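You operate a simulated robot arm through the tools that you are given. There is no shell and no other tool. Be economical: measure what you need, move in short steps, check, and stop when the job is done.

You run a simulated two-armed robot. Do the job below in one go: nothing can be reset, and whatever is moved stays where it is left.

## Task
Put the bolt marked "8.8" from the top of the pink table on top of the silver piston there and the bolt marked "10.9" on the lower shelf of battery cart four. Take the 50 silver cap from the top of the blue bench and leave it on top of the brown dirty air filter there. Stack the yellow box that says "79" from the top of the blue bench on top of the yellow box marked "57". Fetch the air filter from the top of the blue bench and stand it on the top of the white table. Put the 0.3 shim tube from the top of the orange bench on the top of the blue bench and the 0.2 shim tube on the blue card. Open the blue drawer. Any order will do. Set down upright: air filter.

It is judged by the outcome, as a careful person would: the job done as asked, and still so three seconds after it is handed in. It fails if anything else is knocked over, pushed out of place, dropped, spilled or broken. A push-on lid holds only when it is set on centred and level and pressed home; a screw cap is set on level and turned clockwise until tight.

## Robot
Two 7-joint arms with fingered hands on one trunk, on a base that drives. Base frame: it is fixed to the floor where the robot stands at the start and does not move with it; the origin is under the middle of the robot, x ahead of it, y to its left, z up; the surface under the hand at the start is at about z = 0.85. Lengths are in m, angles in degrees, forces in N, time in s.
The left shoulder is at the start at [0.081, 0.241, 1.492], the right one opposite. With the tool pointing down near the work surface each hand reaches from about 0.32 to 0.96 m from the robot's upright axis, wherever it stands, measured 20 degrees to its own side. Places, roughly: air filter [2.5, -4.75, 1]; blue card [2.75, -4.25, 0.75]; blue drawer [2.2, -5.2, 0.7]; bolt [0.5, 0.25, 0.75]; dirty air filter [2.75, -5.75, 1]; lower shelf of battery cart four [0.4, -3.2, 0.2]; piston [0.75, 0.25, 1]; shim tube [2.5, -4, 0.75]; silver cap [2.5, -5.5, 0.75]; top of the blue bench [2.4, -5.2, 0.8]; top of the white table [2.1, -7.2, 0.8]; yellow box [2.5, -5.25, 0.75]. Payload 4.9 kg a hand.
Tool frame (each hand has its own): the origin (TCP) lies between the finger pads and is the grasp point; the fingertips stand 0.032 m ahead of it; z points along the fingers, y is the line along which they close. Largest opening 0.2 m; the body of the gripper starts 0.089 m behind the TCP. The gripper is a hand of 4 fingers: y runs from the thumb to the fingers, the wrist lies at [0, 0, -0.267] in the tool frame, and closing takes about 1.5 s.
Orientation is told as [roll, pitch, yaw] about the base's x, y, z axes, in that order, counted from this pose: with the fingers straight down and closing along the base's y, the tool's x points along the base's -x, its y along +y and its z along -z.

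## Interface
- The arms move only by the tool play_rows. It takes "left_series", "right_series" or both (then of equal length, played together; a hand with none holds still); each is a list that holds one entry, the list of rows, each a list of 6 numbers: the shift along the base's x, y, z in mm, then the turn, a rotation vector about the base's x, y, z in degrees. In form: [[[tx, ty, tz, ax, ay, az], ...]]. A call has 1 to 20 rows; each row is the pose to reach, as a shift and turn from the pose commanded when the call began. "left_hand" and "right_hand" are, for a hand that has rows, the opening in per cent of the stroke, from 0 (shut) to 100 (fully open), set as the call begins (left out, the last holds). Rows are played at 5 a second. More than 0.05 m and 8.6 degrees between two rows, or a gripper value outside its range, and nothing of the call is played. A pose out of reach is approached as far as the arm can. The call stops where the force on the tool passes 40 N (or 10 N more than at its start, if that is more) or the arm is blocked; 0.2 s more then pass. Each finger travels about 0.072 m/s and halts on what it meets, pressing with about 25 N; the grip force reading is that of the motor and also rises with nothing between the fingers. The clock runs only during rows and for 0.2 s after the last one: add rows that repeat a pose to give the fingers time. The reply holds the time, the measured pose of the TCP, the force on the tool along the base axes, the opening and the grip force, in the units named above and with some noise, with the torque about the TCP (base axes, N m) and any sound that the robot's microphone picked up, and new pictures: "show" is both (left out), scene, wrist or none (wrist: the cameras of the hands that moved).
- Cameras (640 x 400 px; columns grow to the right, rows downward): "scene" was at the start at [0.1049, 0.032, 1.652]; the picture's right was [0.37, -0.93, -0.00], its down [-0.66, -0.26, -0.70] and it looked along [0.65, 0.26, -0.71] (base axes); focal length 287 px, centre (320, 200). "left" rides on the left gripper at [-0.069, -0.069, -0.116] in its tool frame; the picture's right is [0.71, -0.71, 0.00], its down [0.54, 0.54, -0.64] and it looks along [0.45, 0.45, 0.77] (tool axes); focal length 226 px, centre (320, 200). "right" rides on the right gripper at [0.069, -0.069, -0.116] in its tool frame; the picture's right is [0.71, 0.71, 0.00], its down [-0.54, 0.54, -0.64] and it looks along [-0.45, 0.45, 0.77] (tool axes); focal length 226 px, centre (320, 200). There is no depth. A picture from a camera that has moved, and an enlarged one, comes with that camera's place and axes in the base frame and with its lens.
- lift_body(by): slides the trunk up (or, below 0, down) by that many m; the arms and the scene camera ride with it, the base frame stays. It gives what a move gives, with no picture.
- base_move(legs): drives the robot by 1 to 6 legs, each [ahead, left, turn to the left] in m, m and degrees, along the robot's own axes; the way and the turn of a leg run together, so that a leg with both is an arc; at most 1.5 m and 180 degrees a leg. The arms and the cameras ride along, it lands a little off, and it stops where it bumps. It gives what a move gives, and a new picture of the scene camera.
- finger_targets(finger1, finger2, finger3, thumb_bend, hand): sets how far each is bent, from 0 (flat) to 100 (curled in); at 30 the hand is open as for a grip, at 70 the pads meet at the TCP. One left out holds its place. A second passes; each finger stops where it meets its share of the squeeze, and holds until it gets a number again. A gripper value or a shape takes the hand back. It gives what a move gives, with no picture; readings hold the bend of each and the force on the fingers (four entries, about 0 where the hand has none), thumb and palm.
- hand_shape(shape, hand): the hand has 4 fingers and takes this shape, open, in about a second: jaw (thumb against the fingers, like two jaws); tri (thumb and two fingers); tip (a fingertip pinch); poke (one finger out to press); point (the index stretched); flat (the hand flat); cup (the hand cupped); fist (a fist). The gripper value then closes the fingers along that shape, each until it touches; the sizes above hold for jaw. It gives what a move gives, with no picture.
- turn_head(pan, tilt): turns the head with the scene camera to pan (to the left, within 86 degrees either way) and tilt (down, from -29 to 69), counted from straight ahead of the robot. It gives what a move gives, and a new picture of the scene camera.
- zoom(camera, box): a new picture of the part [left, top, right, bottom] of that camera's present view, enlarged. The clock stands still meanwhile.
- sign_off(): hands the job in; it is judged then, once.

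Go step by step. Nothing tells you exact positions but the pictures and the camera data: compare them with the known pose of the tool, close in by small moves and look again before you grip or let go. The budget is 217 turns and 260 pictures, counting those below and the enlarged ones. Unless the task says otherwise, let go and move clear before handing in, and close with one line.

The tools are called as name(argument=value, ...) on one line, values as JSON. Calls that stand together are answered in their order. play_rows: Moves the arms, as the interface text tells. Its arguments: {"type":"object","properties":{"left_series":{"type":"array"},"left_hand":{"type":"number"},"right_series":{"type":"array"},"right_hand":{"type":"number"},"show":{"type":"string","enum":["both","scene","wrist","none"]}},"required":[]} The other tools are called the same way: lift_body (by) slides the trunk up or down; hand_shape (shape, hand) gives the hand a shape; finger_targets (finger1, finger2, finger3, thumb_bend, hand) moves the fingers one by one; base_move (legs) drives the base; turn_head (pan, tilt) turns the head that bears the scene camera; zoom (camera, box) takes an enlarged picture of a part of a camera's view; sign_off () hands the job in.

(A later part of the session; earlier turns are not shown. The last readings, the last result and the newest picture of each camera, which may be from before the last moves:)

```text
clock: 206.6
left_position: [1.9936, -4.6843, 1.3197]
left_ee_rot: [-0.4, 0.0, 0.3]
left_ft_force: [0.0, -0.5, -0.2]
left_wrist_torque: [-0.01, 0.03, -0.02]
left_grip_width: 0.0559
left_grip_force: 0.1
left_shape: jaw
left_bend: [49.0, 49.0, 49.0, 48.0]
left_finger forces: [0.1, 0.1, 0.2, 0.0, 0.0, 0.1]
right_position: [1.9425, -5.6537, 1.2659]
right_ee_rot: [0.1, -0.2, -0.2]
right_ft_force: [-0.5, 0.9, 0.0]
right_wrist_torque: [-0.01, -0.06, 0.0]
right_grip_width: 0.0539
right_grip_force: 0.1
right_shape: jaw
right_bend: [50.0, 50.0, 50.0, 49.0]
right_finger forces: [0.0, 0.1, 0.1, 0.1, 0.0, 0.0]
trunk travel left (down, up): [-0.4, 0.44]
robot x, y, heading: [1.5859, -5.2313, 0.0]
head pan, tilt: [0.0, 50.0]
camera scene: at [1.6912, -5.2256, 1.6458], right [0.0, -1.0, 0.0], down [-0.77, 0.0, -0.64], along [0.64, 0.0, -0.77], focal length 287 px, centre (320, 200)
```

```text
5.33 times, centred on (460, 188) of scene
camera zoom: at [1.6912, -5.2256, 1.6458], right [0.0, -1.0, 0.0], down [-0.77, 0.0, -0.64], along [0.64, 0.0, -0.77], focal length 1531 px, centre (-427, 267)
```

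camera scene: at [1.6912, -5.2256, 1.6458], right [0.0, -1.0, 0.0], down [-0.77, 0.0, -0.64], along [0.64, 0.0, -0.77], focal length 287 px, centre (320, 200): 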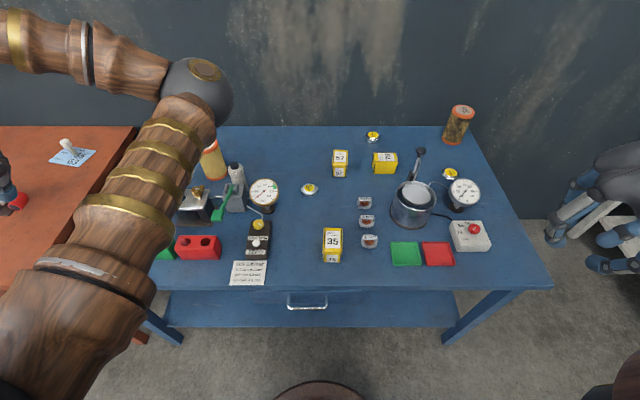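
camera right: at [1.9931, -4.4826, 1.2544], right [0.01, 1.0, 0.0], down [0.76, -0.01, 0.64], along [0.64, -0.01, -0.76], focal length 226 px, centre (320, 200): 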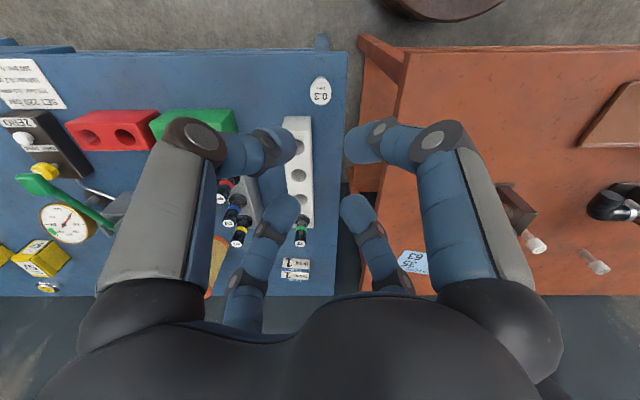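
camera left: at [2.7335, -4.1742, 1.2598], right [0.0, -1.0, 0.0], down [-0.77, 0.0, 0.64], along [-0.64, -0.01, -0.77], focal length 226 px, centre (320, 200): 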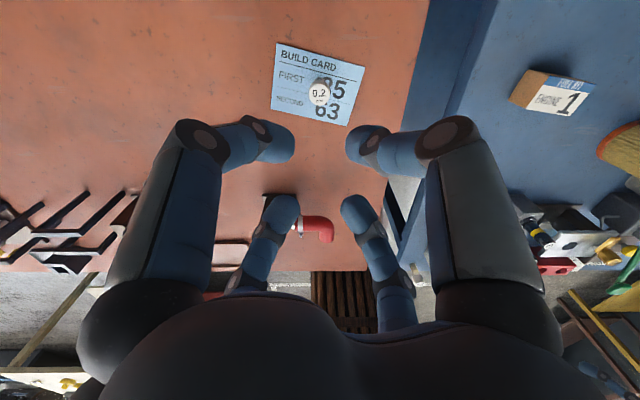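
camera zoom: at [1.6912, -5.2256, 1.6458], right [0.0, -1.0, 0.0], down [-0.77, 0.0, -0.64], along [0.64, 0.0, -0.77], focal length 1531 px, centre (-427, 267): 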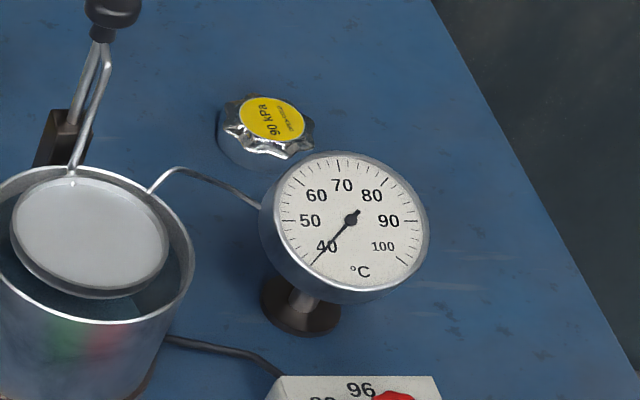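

Cap "50", boxes 57 and 79, and the dirty filter (36) are found. I'll drive in and first view box 79 from above with the right hand.

base_move(legs=[[0.15, 0.02, 0]])

play_rows(right_series=[[[40, 15, 0, 0, 0, 0], [80, 30, 0, 0, 0, 0], [120, 45, 0, 0, 0, 0], [160, 60, 0, 0, 0, 0], [200, 75, 0, 0, 0, 0], [240, 90, 0, 0, 0, 0], [280, 105, 0, 0, 0, 0], [320, 120, 0, 0, 0, 0], [360, 130, 0, 0, 0, 0], [400, 135, 0, 0, 0, 0], [440, 140, -20, 0, 0, 0], [465, 145, -60, 0, 0, 0], [465, 145, -100, 0, 0, 0]]], right_hand=55)

```text
clock: 208.0
left_position: [2.1424, -4.6658, 1.3215]
left_ee_rot: [-0.3, 0.0, 0.2]
left_ft_force: [0.1, 0.1, 0.0]
left_wrist_torque: [0.03, -0.06, 0.04]
left_grip_width: 0.0556
left_grip_force: 0.1
left_shape: jaw
left_bend: [49.0, 49.0, 49.0, 48.0]
left_finger forces: [0.0, 0.0, 0.0, 0.0, 0.0, 0.0]
right_position: [2.0922, -5.6347, 1.2674]
right_ee_rot: [0.0, -0.3, -0.1]
right_ft_force: [-0.9, 0.7, 0.0]
right_wrist_torque: [-0.04, -0.04, 0.03]
right_grip_width: 0.0536
right_grip_force: 0.0
right_shape: jaw
right_bend: [50.0, 50.0, 50.0, 49.0]
right_finger forces: [0.0, 0.1, 0.1, 0.0, 0.0, 0.0]
trunk travel left (down, up): [-0.4, 0.44]
robot x, y, heading: [1.7385, -5.2079, 0.2]
head pan, tilt: [0.0, 50.0]
camera scene: at [1.8399, -5.2075, 1.6461], right [0.0, -1.0, 0.0], down [-0.76, 0.0, -0.64], along [0.64, 0.0, -0.76], focal length 287 px, centre (320, 200)
```

scene: 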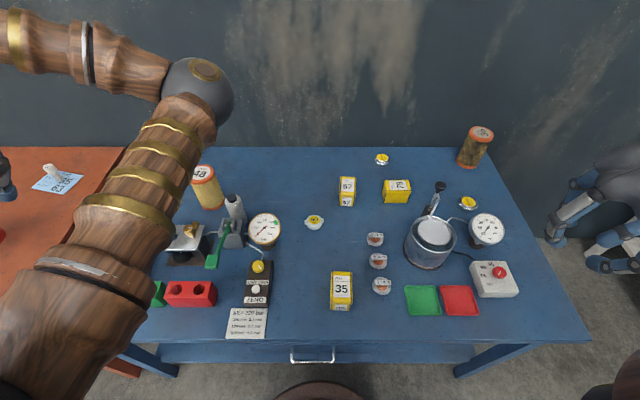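

```text
clock: 210.8
left_position: [2.1456, -4.6649, 1.3196]
left_ee_rot: [-0.3, 0.1, 0.2]
left_ft_force: [1.5, 0.9, -0.2]
left_wrist_torque: [0.03, 0.01, 0.02]
left_grip_width: 0.0561
left_grip_force: 0.1
left_shape: jaw
left_bend: [49.0, 49.0, 49.0, 48.0]
left_finger forces: [0.1, 0.0, 0.0, 0.0, 0.0, 0.0]
right_position: [2.5614, -5.4913, 1.1643]
right_ee_rot: [0.2, -0.2, -0.2]
right_ft_force: [-0.1, 0.2, -0.4]
right_wrist_torque: [0.03, 0.02, 0.01]
right_grip_width: 0.1095
right_grip_force: 0.0
right_shape: jaw
right_bend: [36.0, 36.0, 36.0, 34.0]
right_finger forces: [0.1, 0.0, 0.0, 0.0, 0.0, 0.0]
trunk travel left (down, up): [-0.4, 0.44]
robot x, y, heading: [1.7342, -5.2102, -0.1]
head pan, tilt: [0.0, 50.0]
camera scene: at [1.8437, -5.2079, 1.6459], right [0.0, -1.0, 0.0], down [-0.77, 0.0, -0.64], along [0.64, 0.0, -0.77], focal length 287 px, centre (320, 200)
camera right: at [2.4919, -5.5587, 1.2815], right [-0.71, 0.71, 0.0], down [0.54, 0.54, 0.65], along [0.46, 0.45, -0.76], focal length 226 px, centre (320, 200)
```

scene: 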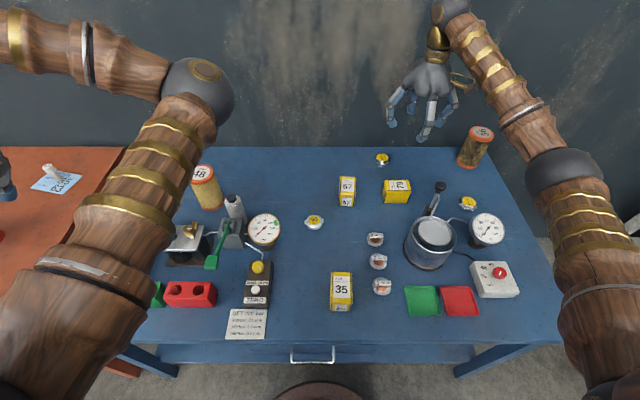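
right: 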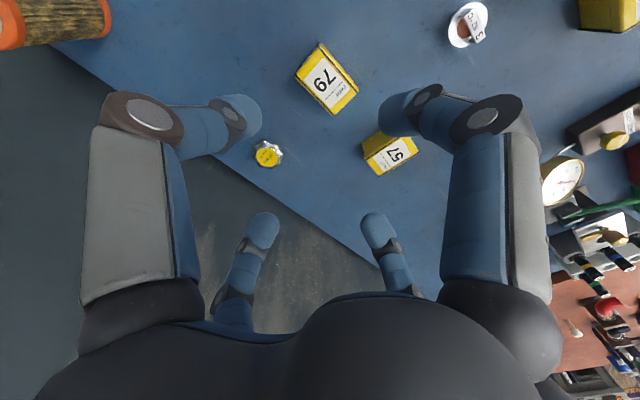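

Box 79 is centred at (2.55, -5.487). A lever knob stands near it on the right side, so I'll use the left hand: retract the right one and strafe right.

play_rows(right_series=[[[-20, -10, 40, 0, 0, 0], [-60, -25, 65, 0, 0, 0], [-100, -40, 85, 0, 0, 0], [-140, -55, 100, 0, 0, 0], [-180, -70, 110, 0, 0, 0], [-220, -85, 120, 0, 0, 0], [-260, -100, 130, 0, 0, 0], [-300, -115, 130, 0, 0, 0], [-340, -130, 130, 0, 0, 0], [-380, -145, 130, 0, 0, 0], [-420, -160, 130, 0, 0, 0], [-450, -170, 130, 0, 0, 0]]], show="none")

base_move(legs=[[0, -0.4, 0]])

```text
clock: 213.4
left_position: [2.1443, -4.666, 1.3215]
left_ee_rot: [-0.2, 0.0, 0.1]
left_ft_force: [0.5, 0.5, 0.6]
left_wrist_torque: [-0.01, -0.07, -0.01]
left_grip_width: 0.056
left_grip_force: 0.1
left_shape: jaw
left_bend: [49.0, 49.0, 49.0, 48.0]
left_finger forces: [0.0, 0.0, 0.0, 0.1, 0.0, 0.1]
right_position: [2.1079, -5.6611, 1.297]
right_ee_rot: [-0.1, -0.4, 0.0]
right_ft_force: [-0.7, -0.9, 0.4]
right_wrist_torque: [0.0, 0.0, 0.01]
right_grip_width: 0.1097
right_grip_force: 0.1
right_shape: jaw
right_bend: [36.0, 36.0, 36.0, 34.0]
right_finger forces: [0.0, 0.0, 0.0, 0.0, 0.0, 0.0]
trunk travel left (down, up): [-0.4, 0.44]
robot x, y, heading: [1.7337, -5.2085, 0.3]
head pan, tilt: [0.0, 50.0]
```

```text
clock: 215.9
left_position: [2.1419, -5.0596, 1.3199]
left_ee_rot: [-0.4, 0.0, 0.8]
left_ft_force: [0.0, 0.4, -0.6]
left_wrist_torque: [0.0, -0.01, -0.03]
left_grip_width: 0.0558
left_grip_force: 0.0
left_shape: jaw
left_bend: [49.0, 49.0, 49.0, 48.0]
left_finger forces: [0.1, 0.0, 0.0, 0.1, 0.0, 0.0]
right_position: [2.1193, -6.0543, 1.2969]
right_ee_rot: [0.1, -0.2, 0.6]
right_ft_force: [0.0, 0.5, 0.0]
right_wrist_torque: [-0.03, 0.0, 0.02]
right_grip_width: 0.1094
right_grip_force: 0.1
right_shape: jaw
right_bend: [36.0, 36.0, 36.0, 34.0]
right_finger forces: [0.0, 0.0, 0.1, 0.0, 0.0, 0.0]
trunk travel left (down, up): [-0.4, 0.44]
robot x, y, heading: [1.7377, -5.6089, 1.0]
head pan, tilt: [0.0, 50.0]
camera scene: at [1.8461, -5.6036, 1.6458], right [0.01, -1.0, 0.0], down [-0.77, -0.01, -0.64], along [0.64, 0.01, -0.77], focal length 287 px, centre (320, 200)
```

scene: 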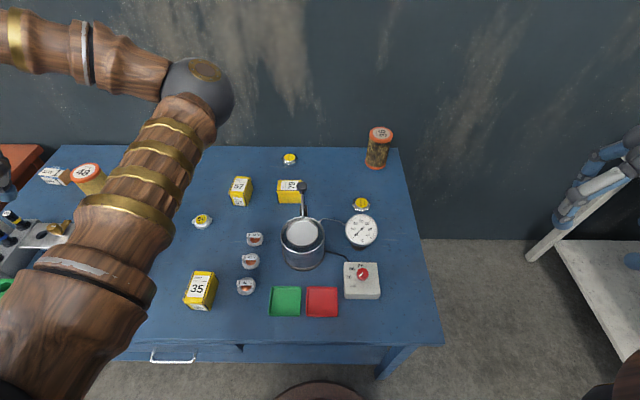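

play_rows(left_series=[[[34, -35, 0, 0, 0, 0], [68, -71, 0, 0, 0, 0], [102, -106, -5, 0, 0, 0], [136, -142, -10, 0, 0, 0], [170, -178, -15, 0, 0, 0], [204, -213, -20, 0, 0, 0], [238, -249, -25, 0, 0, 0], [272, -284, -30, 0, 0, 0], [306, -320, -35, 0, 0, 0], [340, -356, -45, 0, 0, 0], [374, -391, -50, 0, 0, 0], [408, -427, -60, 0, 0, -1], [408, -427, -105, 0, 0, -1], [408, -427, -150, 0, 0, -1], [408, -427, -195, 0, 0, -1], [408, -427, -240, 0, 0, -1]]], left_hand=55)

```text
refused: row 10 steps farther than a row can; nothing moved
```

play_rows(left_series=[[[34, -35, 0, 0, 0, 0], [68, -70, 0, 0, 0, 0], [102, -105, -5, 0, 0, 0], [136, -140, -10, 0, 0, 0], [170, -175, -15, 0, 0, 0], [204, -210, -20, 0, 0, 0], [238, -245, -25, 0, 0, 0], [272, -280, -30, 0, 0, 0], [306, -315, -35, 0, 0, 0], [340, -350, -40, 0, 0, 0], [374, -385, -45, 0, 0, 0], [400, -410, -60, 0, 0, -1], [408, -427, -95, 0, 0, -1], [408, -427, -140, 0, 0, -1], [408, -427, -185, 0, 0, -1], [408, -427, -230, 0, 0, -1]]], left_hand=55)

```text
clock: 219.3
left_position: [2.55, -5.487, 1.0879]
left_ee_rot: [-0.3, 0.1, -0.1]
left_ft_force: [0.3, -0.1, 0.0]
left_wrist_torque: [0.0, 0.0, -0.02]
left_grip_width: 0.1094
left_grip_force: 0.0
left_shape: jaw
left_bend: [36.0, 36.0, 36.0, 34.0]
left_finger forces: [0.1, 0.1, 0.0, 0.1, 0.0, 0.0]
right_position: [2.1192, -6.0561, 1.2961]
right_ee_rot: [0.0, -0.2, 0.6]
right_ft_force: [-0.2, 0.1, 0.5]
right_wrist_torque: [-0.01, 0.01, -0.01]
right_grip_width: 0.1097
right_grip_force: 0.1
right_shape: jaw
right_bend: [36.0, 36.0, 36.0, 34.0]
right_finger forces: [0.0, 0.1, 0.1, 0.0, 0.1, 0.0]
trunk travel left (down, up): [-0.4, 0.44]
robot x, y, heading: [1.7396, -5.6111, 0.6]
head pan, tilt: [0.0, 50.0]
camera scene: at [1.8471, -5.6051, 1.6459], right [0.01, -1.0, 0.0], down [-0.77, -0.01, -0.64], along [0.64, 0.01, -0.77], focal length 287 px, centre (320, 200)
camera left: at [2.6182, -5.5551, 1.2052], right [-0.71, -0.71, 0.01], down [-0.54, 0.55, 0.64], along [-0.46, 0.45, -0.77], focal length 226 px, centre (320, 200)
```

scene: 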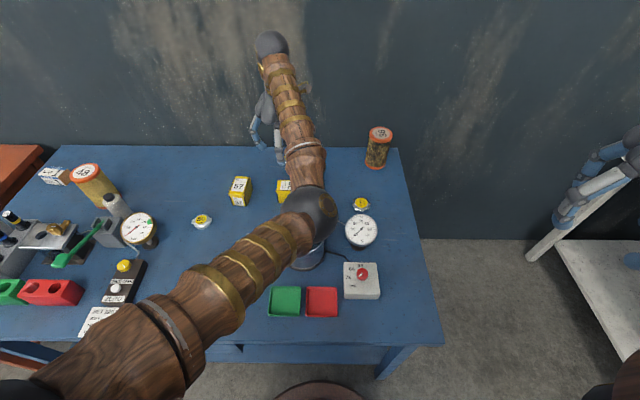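
left: 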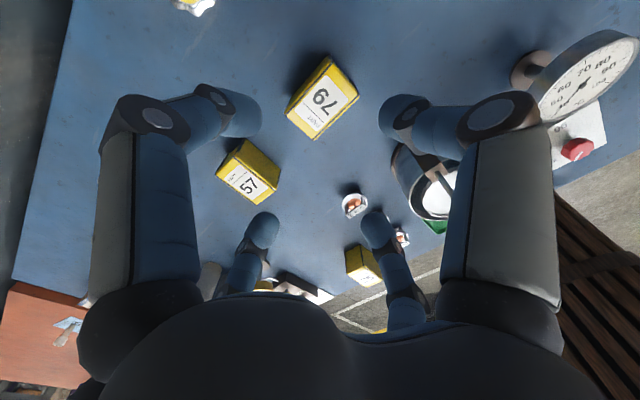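

The left forearm would come low over the lever knob, so I'll raise the trunk 0.12 m to straighten the arm before descending.

lift_body(by=0.12)

play_rows(left_series=[[[2, -3, -45, 0, 0, 0], [3, -5, -90, 0, 0, 0], [3, -5, -135, 0, 0, 0], [3, -5, -180, 0, 0, 0], [3, -5, -220, 0, 0, 0]]])

```text
clock: 220.8
left_position: [2.5486, -5.4876, 1.2092]
left_ee_rot: [-0.4, 0.2, -0.1]
left_ft_force: [0.2, -0.5, -1.0]
left_wrist_torque: [0.01, 0.02, 0.02]
left_grip_width: 0.1094
left_grip_force: 0.1
left_shape: jaw
left_bend: [36.0, 36.0, 36.0, 34.0]
left_finger forces: [0.1, 0.0, 0.1, 0.1, 0.1, 0.0]
right_position: [2.1183, -6.0569, 1.4152]
right_ee_rot: [0.0, -0.3, 0.6]
right_ft_force: [-0.4, -0.3, 1.0]
right_wrist_torque: [-0.01, 0.0, 0.03]
right_grip_width: 0.1094
right_grip_force: 0.1
right_shape: jaw
right_bend: [36.0, 36.0, 36.0, 34.0]
right_finger forces: [0.0, 0.0, 0.1, 0.0, 0.0, 0.1]
trunk travel left (down, up): [-0.52, 0.32]
robot x, y, heading: [1.7404, -5.6101, 0.8]
head pan, tilt: [0.0, 50.0]
```

```text
clock: 222.0
left_position: [2.5519, -5.4922, 0.9853]
left_ee_rot: [-0.3, 0.1, 0.0]
left_ft_force: [0.0, 0.6, -0.2]
left_wrist_torque: [0.02, 0.04, 0.0]
left_grip_width: 0.1095
left_grip_force: 0.0
left_shape: jaw
left_bend: [36.0, 36.0, 36.0, 34.0]
left_finger forces: [0.0, 0.0, 0.0, 0.0, 0.1, 0.0]
right_position: [2.1203, -6.0556, 1.4166]
right_ee_rot: [-0.1, -0.1, 0.6]
right_ft_force: [-0.8, 0.4, 0.0]
right_wrist_torque: [-0.03, 0.0, 0.03]
right_grip_width: 0.1095
right_grip_force: 0.1
right_shape: jaw
right_bend: [36.0, 36.0, 36.0, 34.0]
right_finger forces: [0.0, 0.0, 0.0, 0.1, 0.0, 0.0]
trunk travel left (down, up): [-0.52, 0.32]
robot x, y, heading: [1.7409, -5.6129, 0.6]
head pan, tilt: [0.0, 50.0]
camera scene: at [1.8472, -5.6047, 1.7658], right [0.01, -1.0, 0.0], down [-0.77, -0.01, -0.64], along [0.64, 0.01, -0.77], focal length 287 px, centre (320, 200)
camera left: at [2.6208, -5.5598, 1.1035], right [-0.71, -0.71, 0.01], down [-0.54, 0.55, 0.64], along [-0.46, 0.45, -0.77], focal length 226 px, centre (320, 200)
```

scene: 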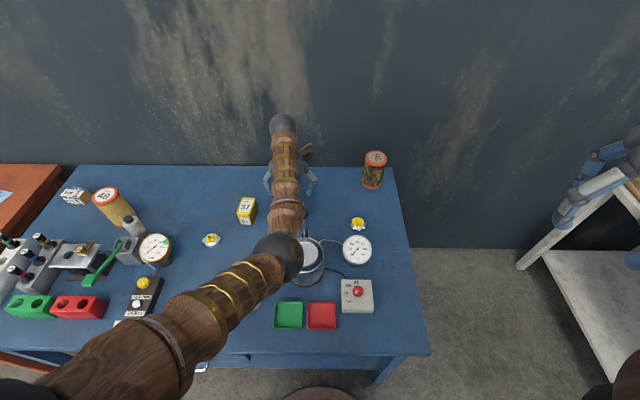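
left: 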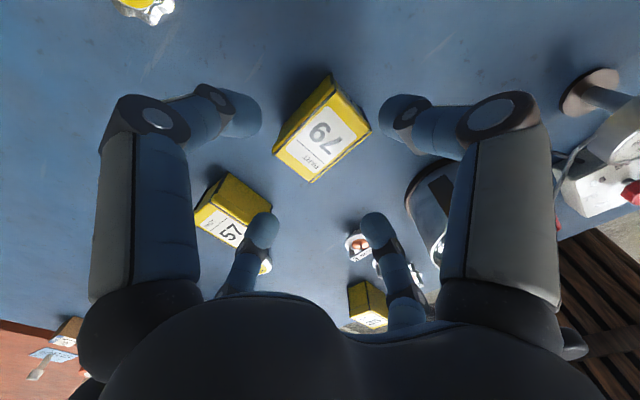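

play_rows(left_series=[[[0, 0, -40, 0, 0, 0], [0, 0, -80, 0, 0, 0], [0, 0, -105, 0, 0, 0], [0, 0, -122, 0, 0, 0]]], show="both")

```text
clock: 223.0
left_position: [2.5551, -5.4912, 0.8677]
left_ee_rot: [-0.3, 0.1, -0.1]
left_ft_force: [0.7, 0.1, 0.0]
left_wrist_torque: [-0.03, 0.01, 0.0]
left_grip_width: 0.1096
left_grip_force: 0.1
left_shape: jaw
left_bend: [36.0, 36.0, 36.0, 34.0]
left_finger forces: [0.0, 0.0, 0.1, 0.0, 0.0, 0.0]
right_position: [2.1184, -6.056, 1.4147]
right_ee_rot: [-0.1, -0.1, 0.4]
right_ft_force: [0.7, -0.2, 0.7]
right_wrist_torque: [-0.03, 0.0, -0.03]
right_grip_width: 0.1096
right_grip_force: 0.0
right_shape: jaw
right_bend: [36.0, 36.0, 36.0, 34.0]
right_finger forces: [0.0, 0.0, 0.0, 0.0, 0.0, 0.1]
trunk travel left (down, up): [-0.52, 0.32]
robot x, y, heading: [1.7367, -5.6104, 0.8]
head pan, tilt: [0.0, 50.0]
camera scene: at [1.8464, -5.6052, 1.7658], right [0.01, -1.0, 0.0], down [-0.77, -0.01, -0.64], along [0.64, 0.01, -0.77], focal length 287 px, centre (320, 200)
camera left: at [2.6229, -5.5603, 0.9848], right [-0.71, -0.7, 0.0], down [-0.54, 0.55, 0.64], along [-0.45, 0.45, -0.77], focal length 226 px, centre (320, 200)
```

scene: 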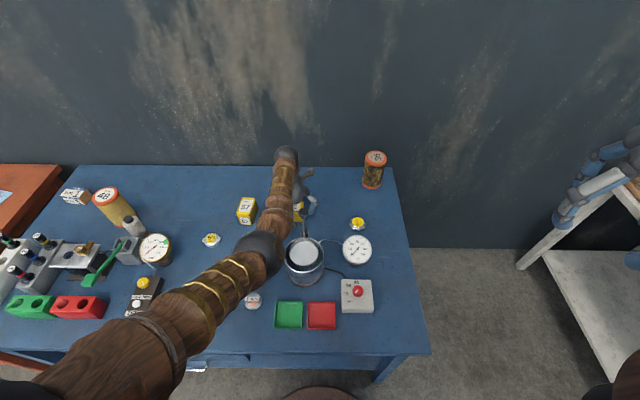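
left: 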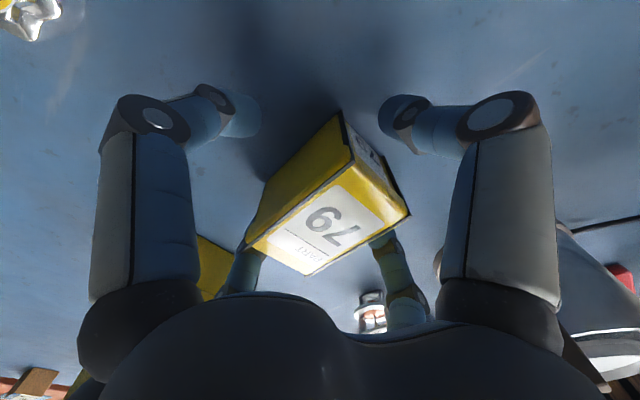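

play_rows(left_series=[[[-9, 4, 0, 0, 0, 0], [-9, 4, -5, 0, 0, 0]]], show="none")

play_rows(left_series=[[[0, 0, 0, 0, 0, 0], [0, 0, 0, 0, 0, 0], [0, 0, 0, 0, 0, 0], [0, 0, 0, 0, 0, 0], [0, 0, 0, 0, 0, 0], [0, 0, 0, 0, 0, 0]]], left_hand=0, show="wrist")

```text
clock: 223.6
left_position: [2.5438, -5.4873, 0.8608]
left_ee_rot: [-0.3, 0.1, -0.1]
left_ft_force: [0.1, -0.2, -0.4]
left_wrist_torque: [0.02, -0.01, -0.03]
left_grip_width: 0.1094
left_grip_force: 0.1
left_shape: jaw
left_bend: [36.0, 36.0, 36.0, 34.0]
left_finger forces: [0.0, 0.0, 0.0, 0.0, 0.1, 0.0]
right_position: [2.1191, -6.056, 1.417]
right_ee_rot: [0.2, -0.2, 0.6]
right_ft_force: [0.4, 0.5, -0.4]
right_wrist_torque: [-0.04, 0.0, 0.0]
right_grip_width: 0.1099
right_grip_force: 0.0
right_shape: jaw
right_bend: [36.0, 36.0, 36.0, 34.0]
right_finger forces: [0.0, 0.0, 0.0, 0.1, 0.1, 0.1]
trunk travel left (down, up): [-0.52, 0.32]
robot x, y, heading: [1.7413, -5.608, 0.7]
head pan, tilt: [0.0, 50.0]
```

```text
clock: 225.0
left_position: [2.5445, -5.4863, 0.8608]
left_ee_rot: [-0.3, 0.1, -0.1]
left_ft_force: [-0.6, -1.0, -0.3]
left_wrist_torque: [-0.04, 0.03, -0.02]
left_grip_width: 0.0746
left_grip_force: 25.0
left_shape: jaw
left_bend: [47.0, 42.0, 53.0, 39.0]
left_finger forces: [22.5, 22.3, 22.6, 0.0, 22.5, 0.0]
right_position: [2.1178, -6.0564, 1.4158]
right_ee_rot: [-0.1, -0.1, 0.6]
right_ft_force: [0.0, -0.3, 0.1]
right_wrist_torque: [-0.01, -0.04, -0.01]
right_grip_width: 0.1095
right_grip_force: 0.1
right_shape: jaw
right_bend: [36.0, 36.0, 36.0, 34.0]
right_finger forces: [0.0, 0.0, 0.0, 0.1, 0.1, 0.0]
trunk travel left (down, up): [-0.52, 0.32]
robot x, y, heading: [1.7384, -5.6052, 0.5]
head pan, tilt: [0.0, 50.0]
camera left: at [2.6122, -5.556, 0.9782], right [-0.71, -0.71, 0.01], down [-0.54, 0.55, 0.64], along [-0.46, 0.45, -0.77], focal length 226 px, centre (320, 200)
```

left: 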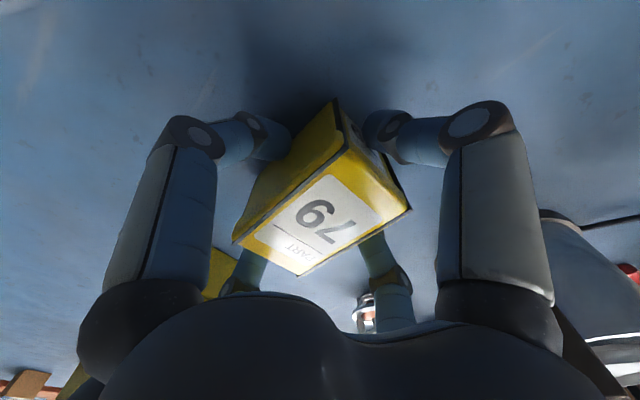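

Box 79 is gripped on all four sides. Lift, turn it 90° and carry it above box 57.

play_rows(left_series=[[[0, 0, 20, 0, 0, 0], [0, 0, 60, 0, 0, 0], [0, 0, 110, 0, 0, 0], [0, 0, 160, 0, 0, 0], [0, 15, 190, 0, 0, 7.5], [0, 30, 190, 0, 0, 15], [0, 45, 190, 0, 0, 22.5], [0, 60, 190, 0, 0, 30], [0, 75, 190, 0, 0, 37.5], [0, 90, 190, 0, 0, 45], [0, 105, 190, 0, 0, 52.5], [0, 120, 190, 0, 0, 60], [0, 135, 190, 0, 0, 67.5], [0, 150, 190, 0, 0, 75], [0, 165, 190, 0, 0, 82.5], [5, 180, 190, 0, 0, 90]]], show="both")

```text
clock: 228.4
left_position: [2.5483, -5.3062, 1.0497]
left_ee_rot: [-0.3, 0.1, 90.0]
left_ft_force: [0.4, 0.1, -3.9]
left_wrist_torque: [-0.02, -0.01, -0.01]
left_grip_width: 0.0744
left_grip_force: 25.1
left_shape: jaw
left_bend: [47.0, 42.0, 53.0, 39.0]
left_finger forces: [22.7, 22.5, 22.6, 0.0, 22.4, 0.1]
right_position: [2.1182, -6.0552, 1.4167]
right_ee_rot: [0.0, -0.1, 0.6]
right_ft_force: [0.2, 0.1, 0.2]
right_wrist_torque: [-0.01, -0.01, -0.02]
right_grip_width: 0.1099
right_grip_force: 0.1
right_shape: jaw
right_bend: [36.0, 36.0, 36.0, 34.0]
right_finger forces: [0.0, 0.1, 0.0, 0.1, 0.0, 0.0]
trunk travel left (down, up): [-0.52, 0.32]
robot x, y, heading: [1.7366, -5.6094, 0.9]
head pan, tilt: [0.0, 50.0]
camera scene: at [1.8473, -5.6043, 1.7657], right [0.01, -1.0, 0.0], down [-0.77, -0.01, -0.64], along [0.64, 0.01, -0.77], focal length 287 px, centre (320, 200)
camera left: at [2.6162, -5.2389, 1.1675], right [0.71, -0.71, 0.0], down [-0.54, -0.54, 0.64], along [-0.45, -0.46, -0.77], focal length 226 px, centre (320, 200)
```

scene: 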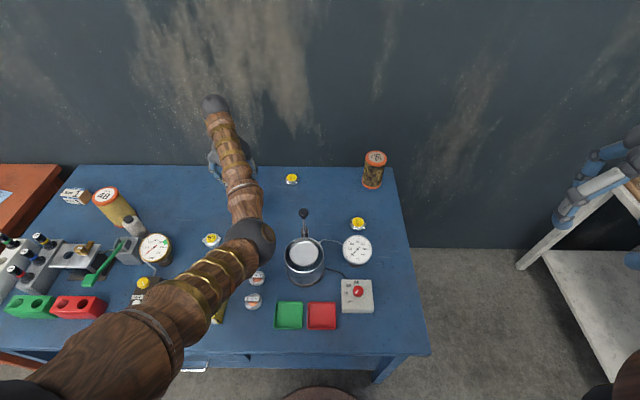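
left: 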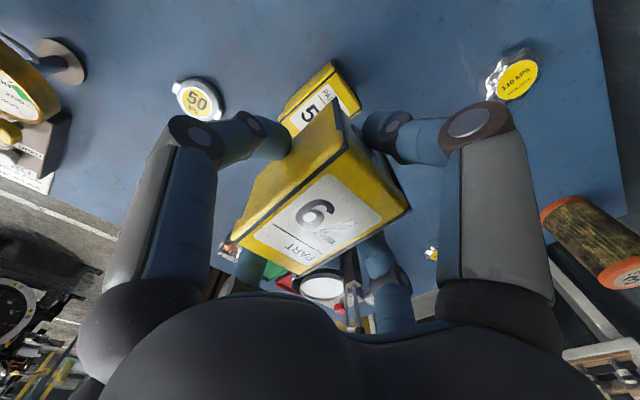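

zoom(camera="left", box=[240, 50, 400, 150])

```text
4.00 times, centred on (320, 100) of left
camera zoom: at [2.6162, -5.2389, 1.1675], right [0.71, -0.71, 0.0], down [-0.54, -0.54, 0.64], along [-0.45, -0.46, -0.77], focal length 904 px, centre (320, 600)
```

zoom: 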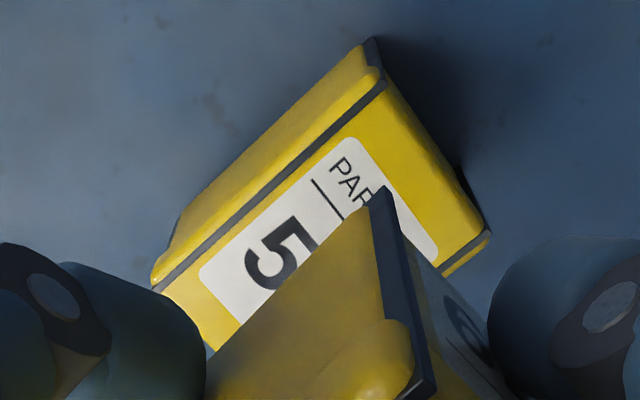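

play_rows(left_series=[[[-3, -6, -40, 0, 0, 0], [-3, -6, -80, 0, 0, 0], [-3, -6, -105, 0, 0, 0], [-3, -6, -112, 0, 0, 0]]], show="both")

zoom(camera="left", box=[220, 80, 420, 205])

```text
clock: 229.4
left_position: [2.5449, -5.3145, 0.9385]
left_ee_rot: [-0.3, 0.1, 89.9]
left_ft_force: [-0.4, 0.3, -5.0]
left_wrist_torque: [-0.05, -0.02, 0.0]
left_grip_width: 0.0745
left_grip_force: 24.8
left_shape: jaw
left_bend: [47.0, 42.0, 53.0, 40.0]
left_finger forces: [22.6, 22.6, 22.5, 0.0, 22.5, 0.0]
right_position: [2.1189, -6.0562, 1.4168]
right_ee_rot: [0.0, -0.1, 0.6]
right_ft_force: [0.8, 1.2, -0.1]
right_wrist_torque: [0.02, 0.02, -0.01]
right_grip_width: 0.1095
right_grip_force: 0.0
right_shape: jaw
right_bend: [36.0, 36.0, 36.0, 34.0]
right_finger forces: [0.0, 0.1, 0.1, 0.0, 0.0, 0.0]
trunk travel left (down, up): [-0.52, 0.32]
robot x, y, heading: [1.7384, -5.6077, 0.9]
head pan, tilt: [0.0, 50.0]
camera scene: at [1.8468, -5.6055, 1.7658], right [0.01, -1.0, 0.0], down [-0.77, -0.01, -0.64], along [0.64, 0.01, -0.77], focal length 287 px, centre (320, 200)
camera left: at [2.6132, -5.2458, 1.0549], right [0.71, -0.71, 0.0], down [-0.55, -0.54, 0.64], along [-0.45, -0.45, -0.77], focal length 226 px, centre (320, 200)
```

scene: 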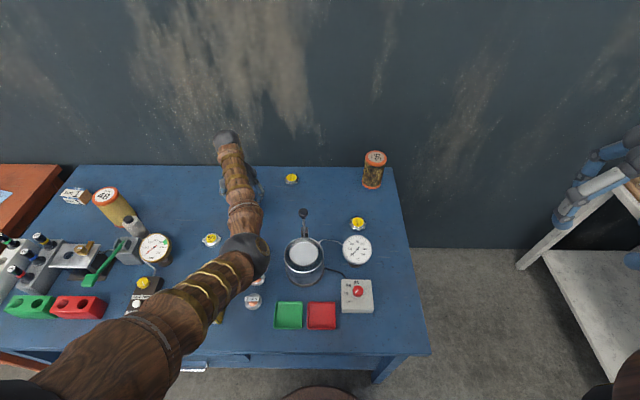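
left: 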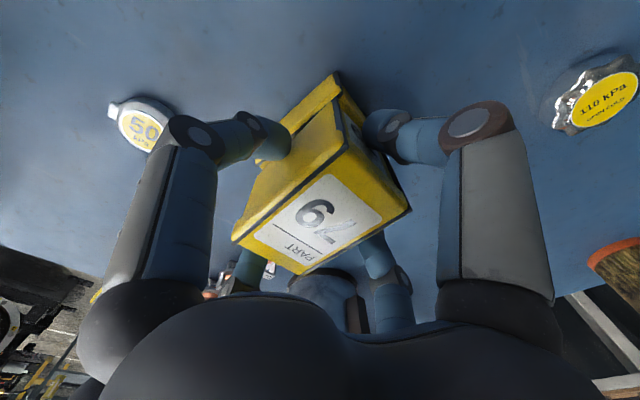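

```text
3.20 times, centred on (320, 142) of left
camera zoom: at [2.6132, -5.2458, 1.0549], right [0.71, -0.71, 0.0], down [-0.55, -0.54, 0.64], along [-0.45, -0.45, -0.77], focal length 723 px, centre (320, 384)
```

zoom: 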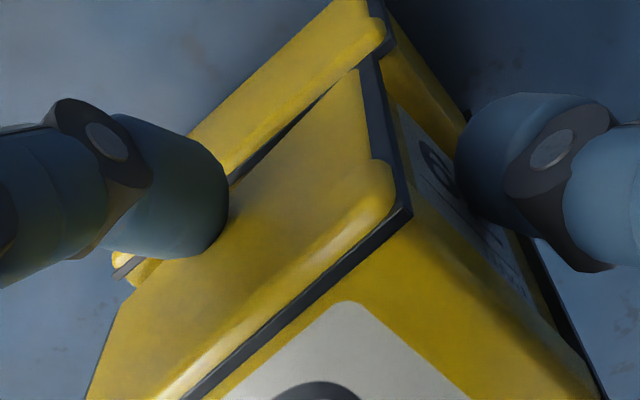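

play_rows(left_series=[[[3, -4, -6, 0, 0, 0], [3, -4, -10, 0, 0, 0], [3, -4, -13, 0, 0, 0], [3, -4, -15, 0, 0, 0]]], show="none")

```text
clock: 230.4
left_position: [2.5479, -5.3173, 0.9287]
left_ee_rot: [-0.7, 0.1, 89.9]
left_ft_force: [2.6, 0.4, 29.0]
left_wrist_torque: [0.11, -0.18, 0.04]
left_grip_width: 0.0753
left_grip_force: 25.1
left_shape: jaw
left_bend: [47.0, 42.0, 53.0, 39.0]
left_finger forces: [26.7, 25.8, 26.1, 0.0, 28.4, 0.0]
right_position: [2.1138, -6.0576, 1.4176]
right_ee_rot: [0.1, -0.4, 0.6]
right_ft_force: [-0.9, -0.7, -1.1]
right_wrist_torque: [-0.02, 0.03, -0.04]
right_grip_width: 0.1097
right_grip_force: 0.0
right_shape: jaw
right_bend: [36.0, 36.0, 36.0, 34.0]
right_finger forces: [0.1, 0.0, 0.0, 0.0, 0.0, 0.1]
trunk travel left (down, up): [-0.52, 0.32]
robot x, y, heading: [1.7375, -5.6059, 0.8]
head pan, tilt: [0.0, 50.0]
```

Contact. I'll ease off 2 mm and open.

play_rows(left_series=[[[0, 0, 3, 0, 0, 0]]], show="none")

play_rows(left_series=[[[0, 0, 0, 0, 0, 0], [0, 0, 0, 0, 0, 0], [0, 0, 0, 0, 0, 0], [0, 0, 0, 0, 0, 0]]], left_hand=58, show="wrist")

```text
clock: 230.8
left_position: [2.5478, -5.3179, 0.9299]
left_ee_rot: [-0.5, 0.0, 89.9]
left_ft_force: [6.3, 2.0, 25.8]
left_wrist_torque: [0.09, -0.44, 0.02]
left_grip_width: 0.0758
left_grip_force: 25.1
left_shape: jaw
left_bend: [47.0, 42.0, 53.0, 39.0]
left_finger forces: [26.5, 23.9, 26.1, 0.1, 28.9, 0.0]
right_position: [2.1155, -6.0564, 1.4163]
right_ee_rot: [0.1, -0.3, 0.6]
right_ft_force: [-0.5, 0.3, 0.1]
right_wrist_torque: [0.03, 0.01, -0.01]
right_grip_width: 0.1096
right_grip_force: 0.1
right_shape: jaw
right_bend: [36.0, 36.0, 36.0, 34.0]
right_finger forces: [0.0, 0.0, 0.0, 0.0, 0.1, 0.1]
trunk travel left (down, up): [-0.52, 0.32]
robot x, y, heading: [1.7417, -5.6114, 0.8]
head pan, tilt: [0.0, 50.0]
```

```text
clock: 231.8
left_position: [2.5477, -5.319, 0.9266]
left_ee_rot: [-0.2, 0.1, 89.8]
left_ft_force: [0.4, -0.2, 0.5]
left_wrist_torque: [0.03, 0.05, 0.01]
left_grip_width: 0.1157
left_grip_force: 0.0
left_shape: jaw
left_bend: [35.0, 35.0, 35.0, 33.0]
left_finger forces: [0.0, 0.0, 0.0, 0.0, 0.0, 0.1]
right_position: [2.1183, -6.0562, 1.4156]
right_ee_rot: [0.1, -0.3, 0.5]
right_ft_force: [-0.4, 0.3, -0.2]
right_wrist_torque: [0.0, 0.01, -0.01]
right_grip_width: 0.1094
right_grip_force: 0.0
right_shape: jaw
right_bend: [36.0, 36.0, 36.0, 34.0]
right_finger forces: [0.0, 0.0, 0.0, 0.1, 0.1, 0.0]
trunk travel left (down, up): [-0.52, 0.32]
robot x, y, heading: [1.7426, -5.6103, 0.7]
head pan, tilt: [0.0, 50.0]
camera left: at [2.6155, -5.249, 1.0439], right [0.71, -0.71, 0.0], down [-0.55, -0.54, 0.64], along [-0.45, -0.45, -0.77], focal length 226 px, centre (320, 200)
```

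left: 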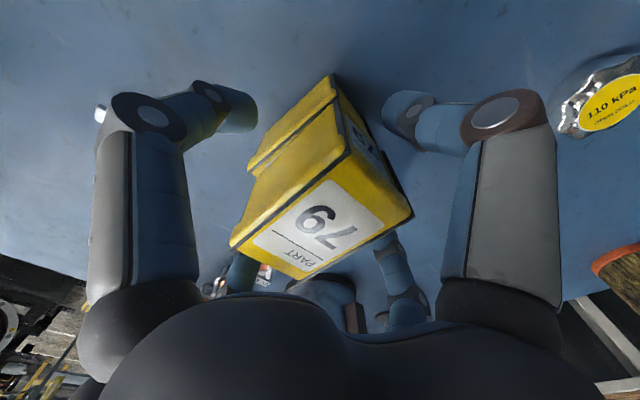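

play_rows(left_series=[[[0, 0, 10, 0, 0, 0], [0, 0, 40, 0, 0, 0], [0, 0, 85, 0, 0, 0], [0, 0, 130, 0, 0, 0], [0, 0, 175, 0, 0, 0], [-20, 20, 215, 0, 0, -7.5], [-55, 45, 220, 0, 0, -15], [-90, 70, 225, 0, 0, -22.5], [-125, 95, 230, 0, 0, -30], [-160, 120, 235, 0, 0, -37.5], [-195, 145, 240, 0, 0, -45], [-230, 170, 245, 0, 0, -52.5], [-265, 195, 250, 0, 0, -60], [-300, 220, 255, 0, 0, -67.5], [-335, 245, 260, 0, 0, -75], [-370, 270, 265, 0, 0, -82.5], [-400, 295, 270, 0, 0, -90]]], show="none")

lift_body(by=-0.22)

base_move(legs=[[0, 0.4, -0.8]])

```text
clock: 235.4
left_position: [2.148, -5.0212, 1.1973]
left_ee_rot: [-0.4, 0.1, -0.4]
left_ft_force: [0.1, 0.0, -0.4]
left_wrist_torque: [-0.01, 0.01, -0.01]
left_grip_width: 0.1154
left_grip_force: 0.0
left_shape: jaw
left_bend: [35.0, 35.0, 35.0, 33.0]
left_finger forces: [0.0, 0.1, 0.0, 0.0, 0.1, 0.0]
right_position: [2.1179, -6.0554, 1.418]
right_ee_rot: [-0.1, -0.2, 0.6]
right_ft_force: [0.1, 0.0, 0.7]
right_wrist_torque: [-0.02, -0.03, -0.02]
right_grip_width: 0.1095
right_grip_force: 0.0
right_shape: jaw
right_bend: [36.0, 36.0, 36.0, 34.0]
right_finger forces: [0.0, 0.0, 0.1, 0.0, 0.0, 0.0]
trunk travel left (down, up): [-0.52, 0.32]
robot x, y, heading: [1.7437, -5.6078, 0.6]
head pan, tilt: [0.0, 50.0]
```

```text
clock: 237.7
left_position: [2.1489, -5.0223, 0.9782]
left_ee_rot: [-0.3, 0.1, -0.1]
left_ft_force: [0.9, 1.3, -0.6]
left_wrist_torque: [0.03, 0.01, 0.03]
left_grip_width: 0.1157
left_grip_force: 0.0
left_shape: jaw
left_bend: [35.0, 35.0, 35.0, 33.0]
left_finger forces: [0.0, 0.1, 0.0, 0.0, 0.0, 0.0]
right_position: [2.1168, -6.0553, 1.1972]
right_ee_rot: [0.0, -0.2, 0.6]
right_ft_force: [-0.2, -0.1, 0.7]
right_wrist_torque: [0.02, 0.0, -0.04]
right_grip_width: 0.1095
right_grip_force: 0.0
right_shape: jaw
right_bend: [36.0, 36.0, 36.0, 34.0]
right_finger forces: [0.1, 0.1, 0.0, 0.0, 0.0, 0.0]
trunk travel left (down, up): [-0.3, 0.54]
robot x, y, heading: [1.7402, -5.6099, 0.7]
head pan, tilt: [0.0, 50.0]
```

```text
clock: 239.1
left_position: [2.156, -4.918, 0.9757]
left_ee_rot: [-1.6, 0.1, -1.2]
left_ft_force: [0.9, -15.3, 0.8]
left_wrist_torque: [-0.52, -0.12, -1.07]
left_grip_width: 0.1166
left_grip_force: 0.1
left_shape: jaw
left_bend: [34.0, 34.0, 35.0, 33.0]
left_finger forces: [17.0, 0.0, 0.0, 0.0, 0.1, 0.0]
right_position: [2.1143, -5.9431, 1.197]
right_ee_rot: [-0.1, -0.2, 0.1]
right_ft_force: [0.9, 1.5, 0.6]
right_wrist_torque: [-0.1, 0.0, -0.01]
right_grip_width: 0.1095
right_grip_force: 0.1
right_shape: jaw
right_bend: [36.0, 36.0, 36.0, 34.0]
right_finger forces: [0.0, 0.1, 0.0, 0.1, 0.1, 0.1]
trunk travel left (down, up): [-0.3, 0.54]
robot x, y, heading: [1.7393, -5.4968, 0.2]
head pan, tilt: [0.0, 50.0]
stopped in leg 1: the force on the tool passed its limit at 81 N (the readings are from after the stop); the commanded pose is now the measured one
camera scene: at [1.8463, -5.4895, 1.5458], right [0.0, -1.0, 0.0], down [-0.77, 0.0, -0.64], along [0.64, 0.0, -0.77], focal length 287 px, centre (320, 200)
```

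scene: 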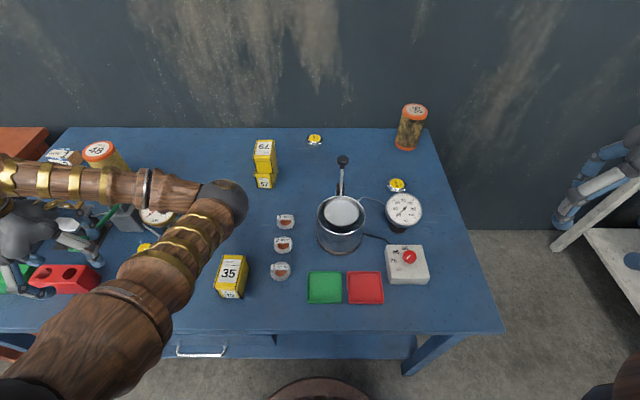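

The left hand touched something as I strafed (I'd lowered it too far). I'll back off, raise it, and look for damage.

base_move(legs=[[0, -0.05, 0]])

lift_body(by=0.3)

play_rows(left_series=[[[-20, 20, 30, 0, 0, 0], [-40, 40, 60, 0, 0, 0], [-60, 60, 90, 0, 0, 0], [-80, 90, 110, 0, 0, 0], [-100, 120, 130, 0, 0, 0], [-120, 150, 150, 0, 0, 0], [-120, 190, 160, 0, 0, 0], [-120, 230, 170, 0, 0, 0], [-120, 270, 180, 0, 0, 0], [-120, 310, 190, 0, 0, 0]]], show="scene")

```text
clock: 240.0
left_position: [2.1546, -4.9662, 0.9751]
left_ee_rot: [-1.4, 0.2, -1.1]
left_ft_force: [0.2, -0.2, -0.4]
left_wrist_torque: [-0.01, 0.0, 0.03]
left_grip_width: 0.1159
left_grip_force: 0.1
left_shape: jaw
left_bend: [34.0, 34.0, 35.0, 33.0]
left_finger forces: [0.0, 0.1, 0.0, 0.0, 0.1, 0.0]
right_position: [2.1157, -5.9908, 1.1966]
right_ee_rot: [-0.1, -0.2, 0.1]
right_ft_force: [0.4, 0.8, 0.2]
right_wrist_torque: [-0.05, 0.03, -0.01]
right_grip_width: 0.1095
right_grip_force: 0.1
right_shape: jaw
right_bend: [36.0, 36.0, 36.0, 34.0]
right_finger forces: [0.0, 0.0, 0.0, 0.0, 0.0, 0.0]
trunk travel left (down, up): [-0.3, 0.54]
robot x, y, heading: [1.7355, -5.5461, 0.6]
head pan, tilt: [0.0, 50.0]
camera scene: at [1.846, -5.5379, 1.5458], right [0.01, -1.0, 0.0], down [-0.77, -0.01, -0.64], along [0.64, 0.0, -0.77], focal length 287 px, centre (320, 200)
```

scene: 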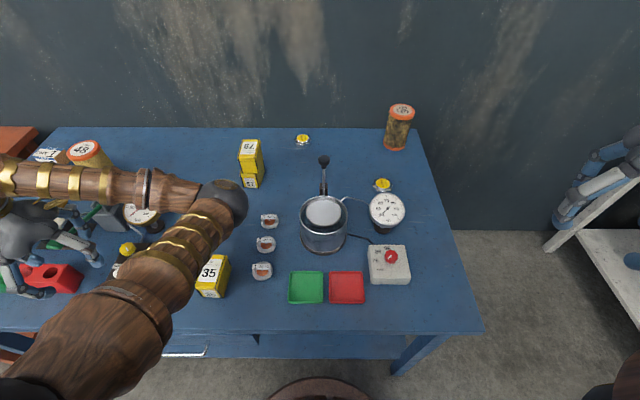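

```text
clock: 243.0
left_position: [2.1541, -4.9673, 1.276]
left_ee_rot: [-1.3, 0.1, -1.2]
left_ft_force: [0.2, 0.1, -0.4]
left_wrist_torque: [-0.01, 0.02, 0.0]
left_grip_width: 0.116
left_grip_force: 0.0
left_shape: jaw
left_bend: [34.0, 34.0, 35.0, 33.0]
left_finger forces: [0.0, 0.1, 0.0, 0.1, 0.0, 0.1]
right_position: [2.1148, -5.9933, 1.4971]
right_ee_rot: [0.0, -0.2, 0.3]
right_ft_force: [-0.3, 0.3, 0.7]
right_wrist_torque: [0.03, -0.03, -0.01]
right_grip_width: 0.1097
right_grip_force: 0.0
right_shape: jaw
right_bend: [36.0, 36.0, 36.0, 34.0]
right_finger forces: [0.1, 0.1, 0.0, 0.0, 0.0, 0.0]
trunk travel left (down, up): [-0.6, 0.24]
robot x, y, heading: [1.7428, -5.5445, 0.7]
head pan, tilt: [0.0, 50.0]
```

```text
clock: 245.2
left_position: [2.0329, -4.6539, 1.4654]
left_ee_rot: [-1.4, 0.0, -1.1]
left_ft_force: [0.5, 0.0, -0.4]
left_wrist_torque: [-0.05, -0.01, -0.04]
left_grip_width: 0.1162
left_grip_force: 0.0
left_shape: jaw
left_bend: [34.0, 34.0, 35.0, 33.0]
left_finger forces: [0.1, 0.0, 0.0, 0.1, 0.1, 0.1]
right_position: [2.1131, -5.9929, 1.4963]
right_ee_rot: [-0.1, -0.2, 0.1]
right_ft_force: [-0.4, 0.1, -0.8]
right_wrist_torque: [-0.06, -0.07, 0.0]
right_grip_width: 0.1096
right_grip_force: 0.1
right_shape: jaw
right_bend: [36.0, 36.0, 36.0, 34.0]
right_finger forces: [0.0, 0.1, 0.0, 0.0, 0.0, 0.0]
trunk travel left (down, up): [-0.6, 0.24]
robot x, y, heading: [1.7372, -5.5442, 0.5]
head pan, tilt: [0.0, 50.0]
camera scene: at [1.8439, -5.539, 1.8459], right [0.01, -1.0, 0.0], down [-0.77, -0.01, -0.64], along [0.64, 0.0, -0.77], focal length 287 px, centre (320, 200)
```

scene: 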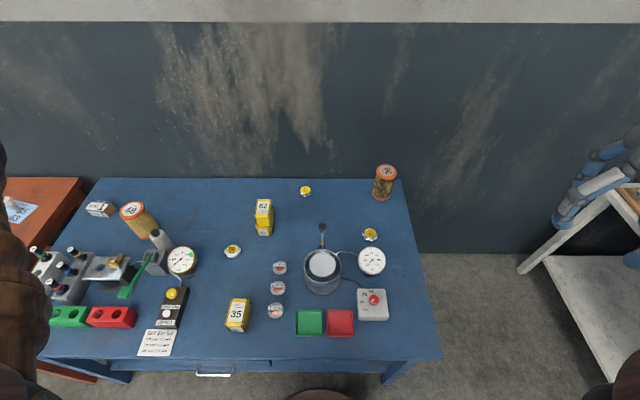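

zoom(camera="scene", box=[20, 190, 220, 365])

```text
2.29 times, centred on (120, 278) of scene
camera zoom: at [1.8439, -5.539, 1.8459], right [0.01, -1.0, 0.0], down [-0.77, -0.01, -0.64], along [0.64, 0.0, -0.77], focal length 656 px, centre (777, 23)
```

zoom: 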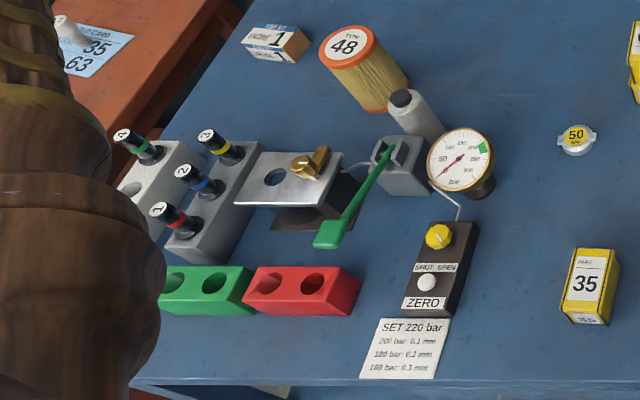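

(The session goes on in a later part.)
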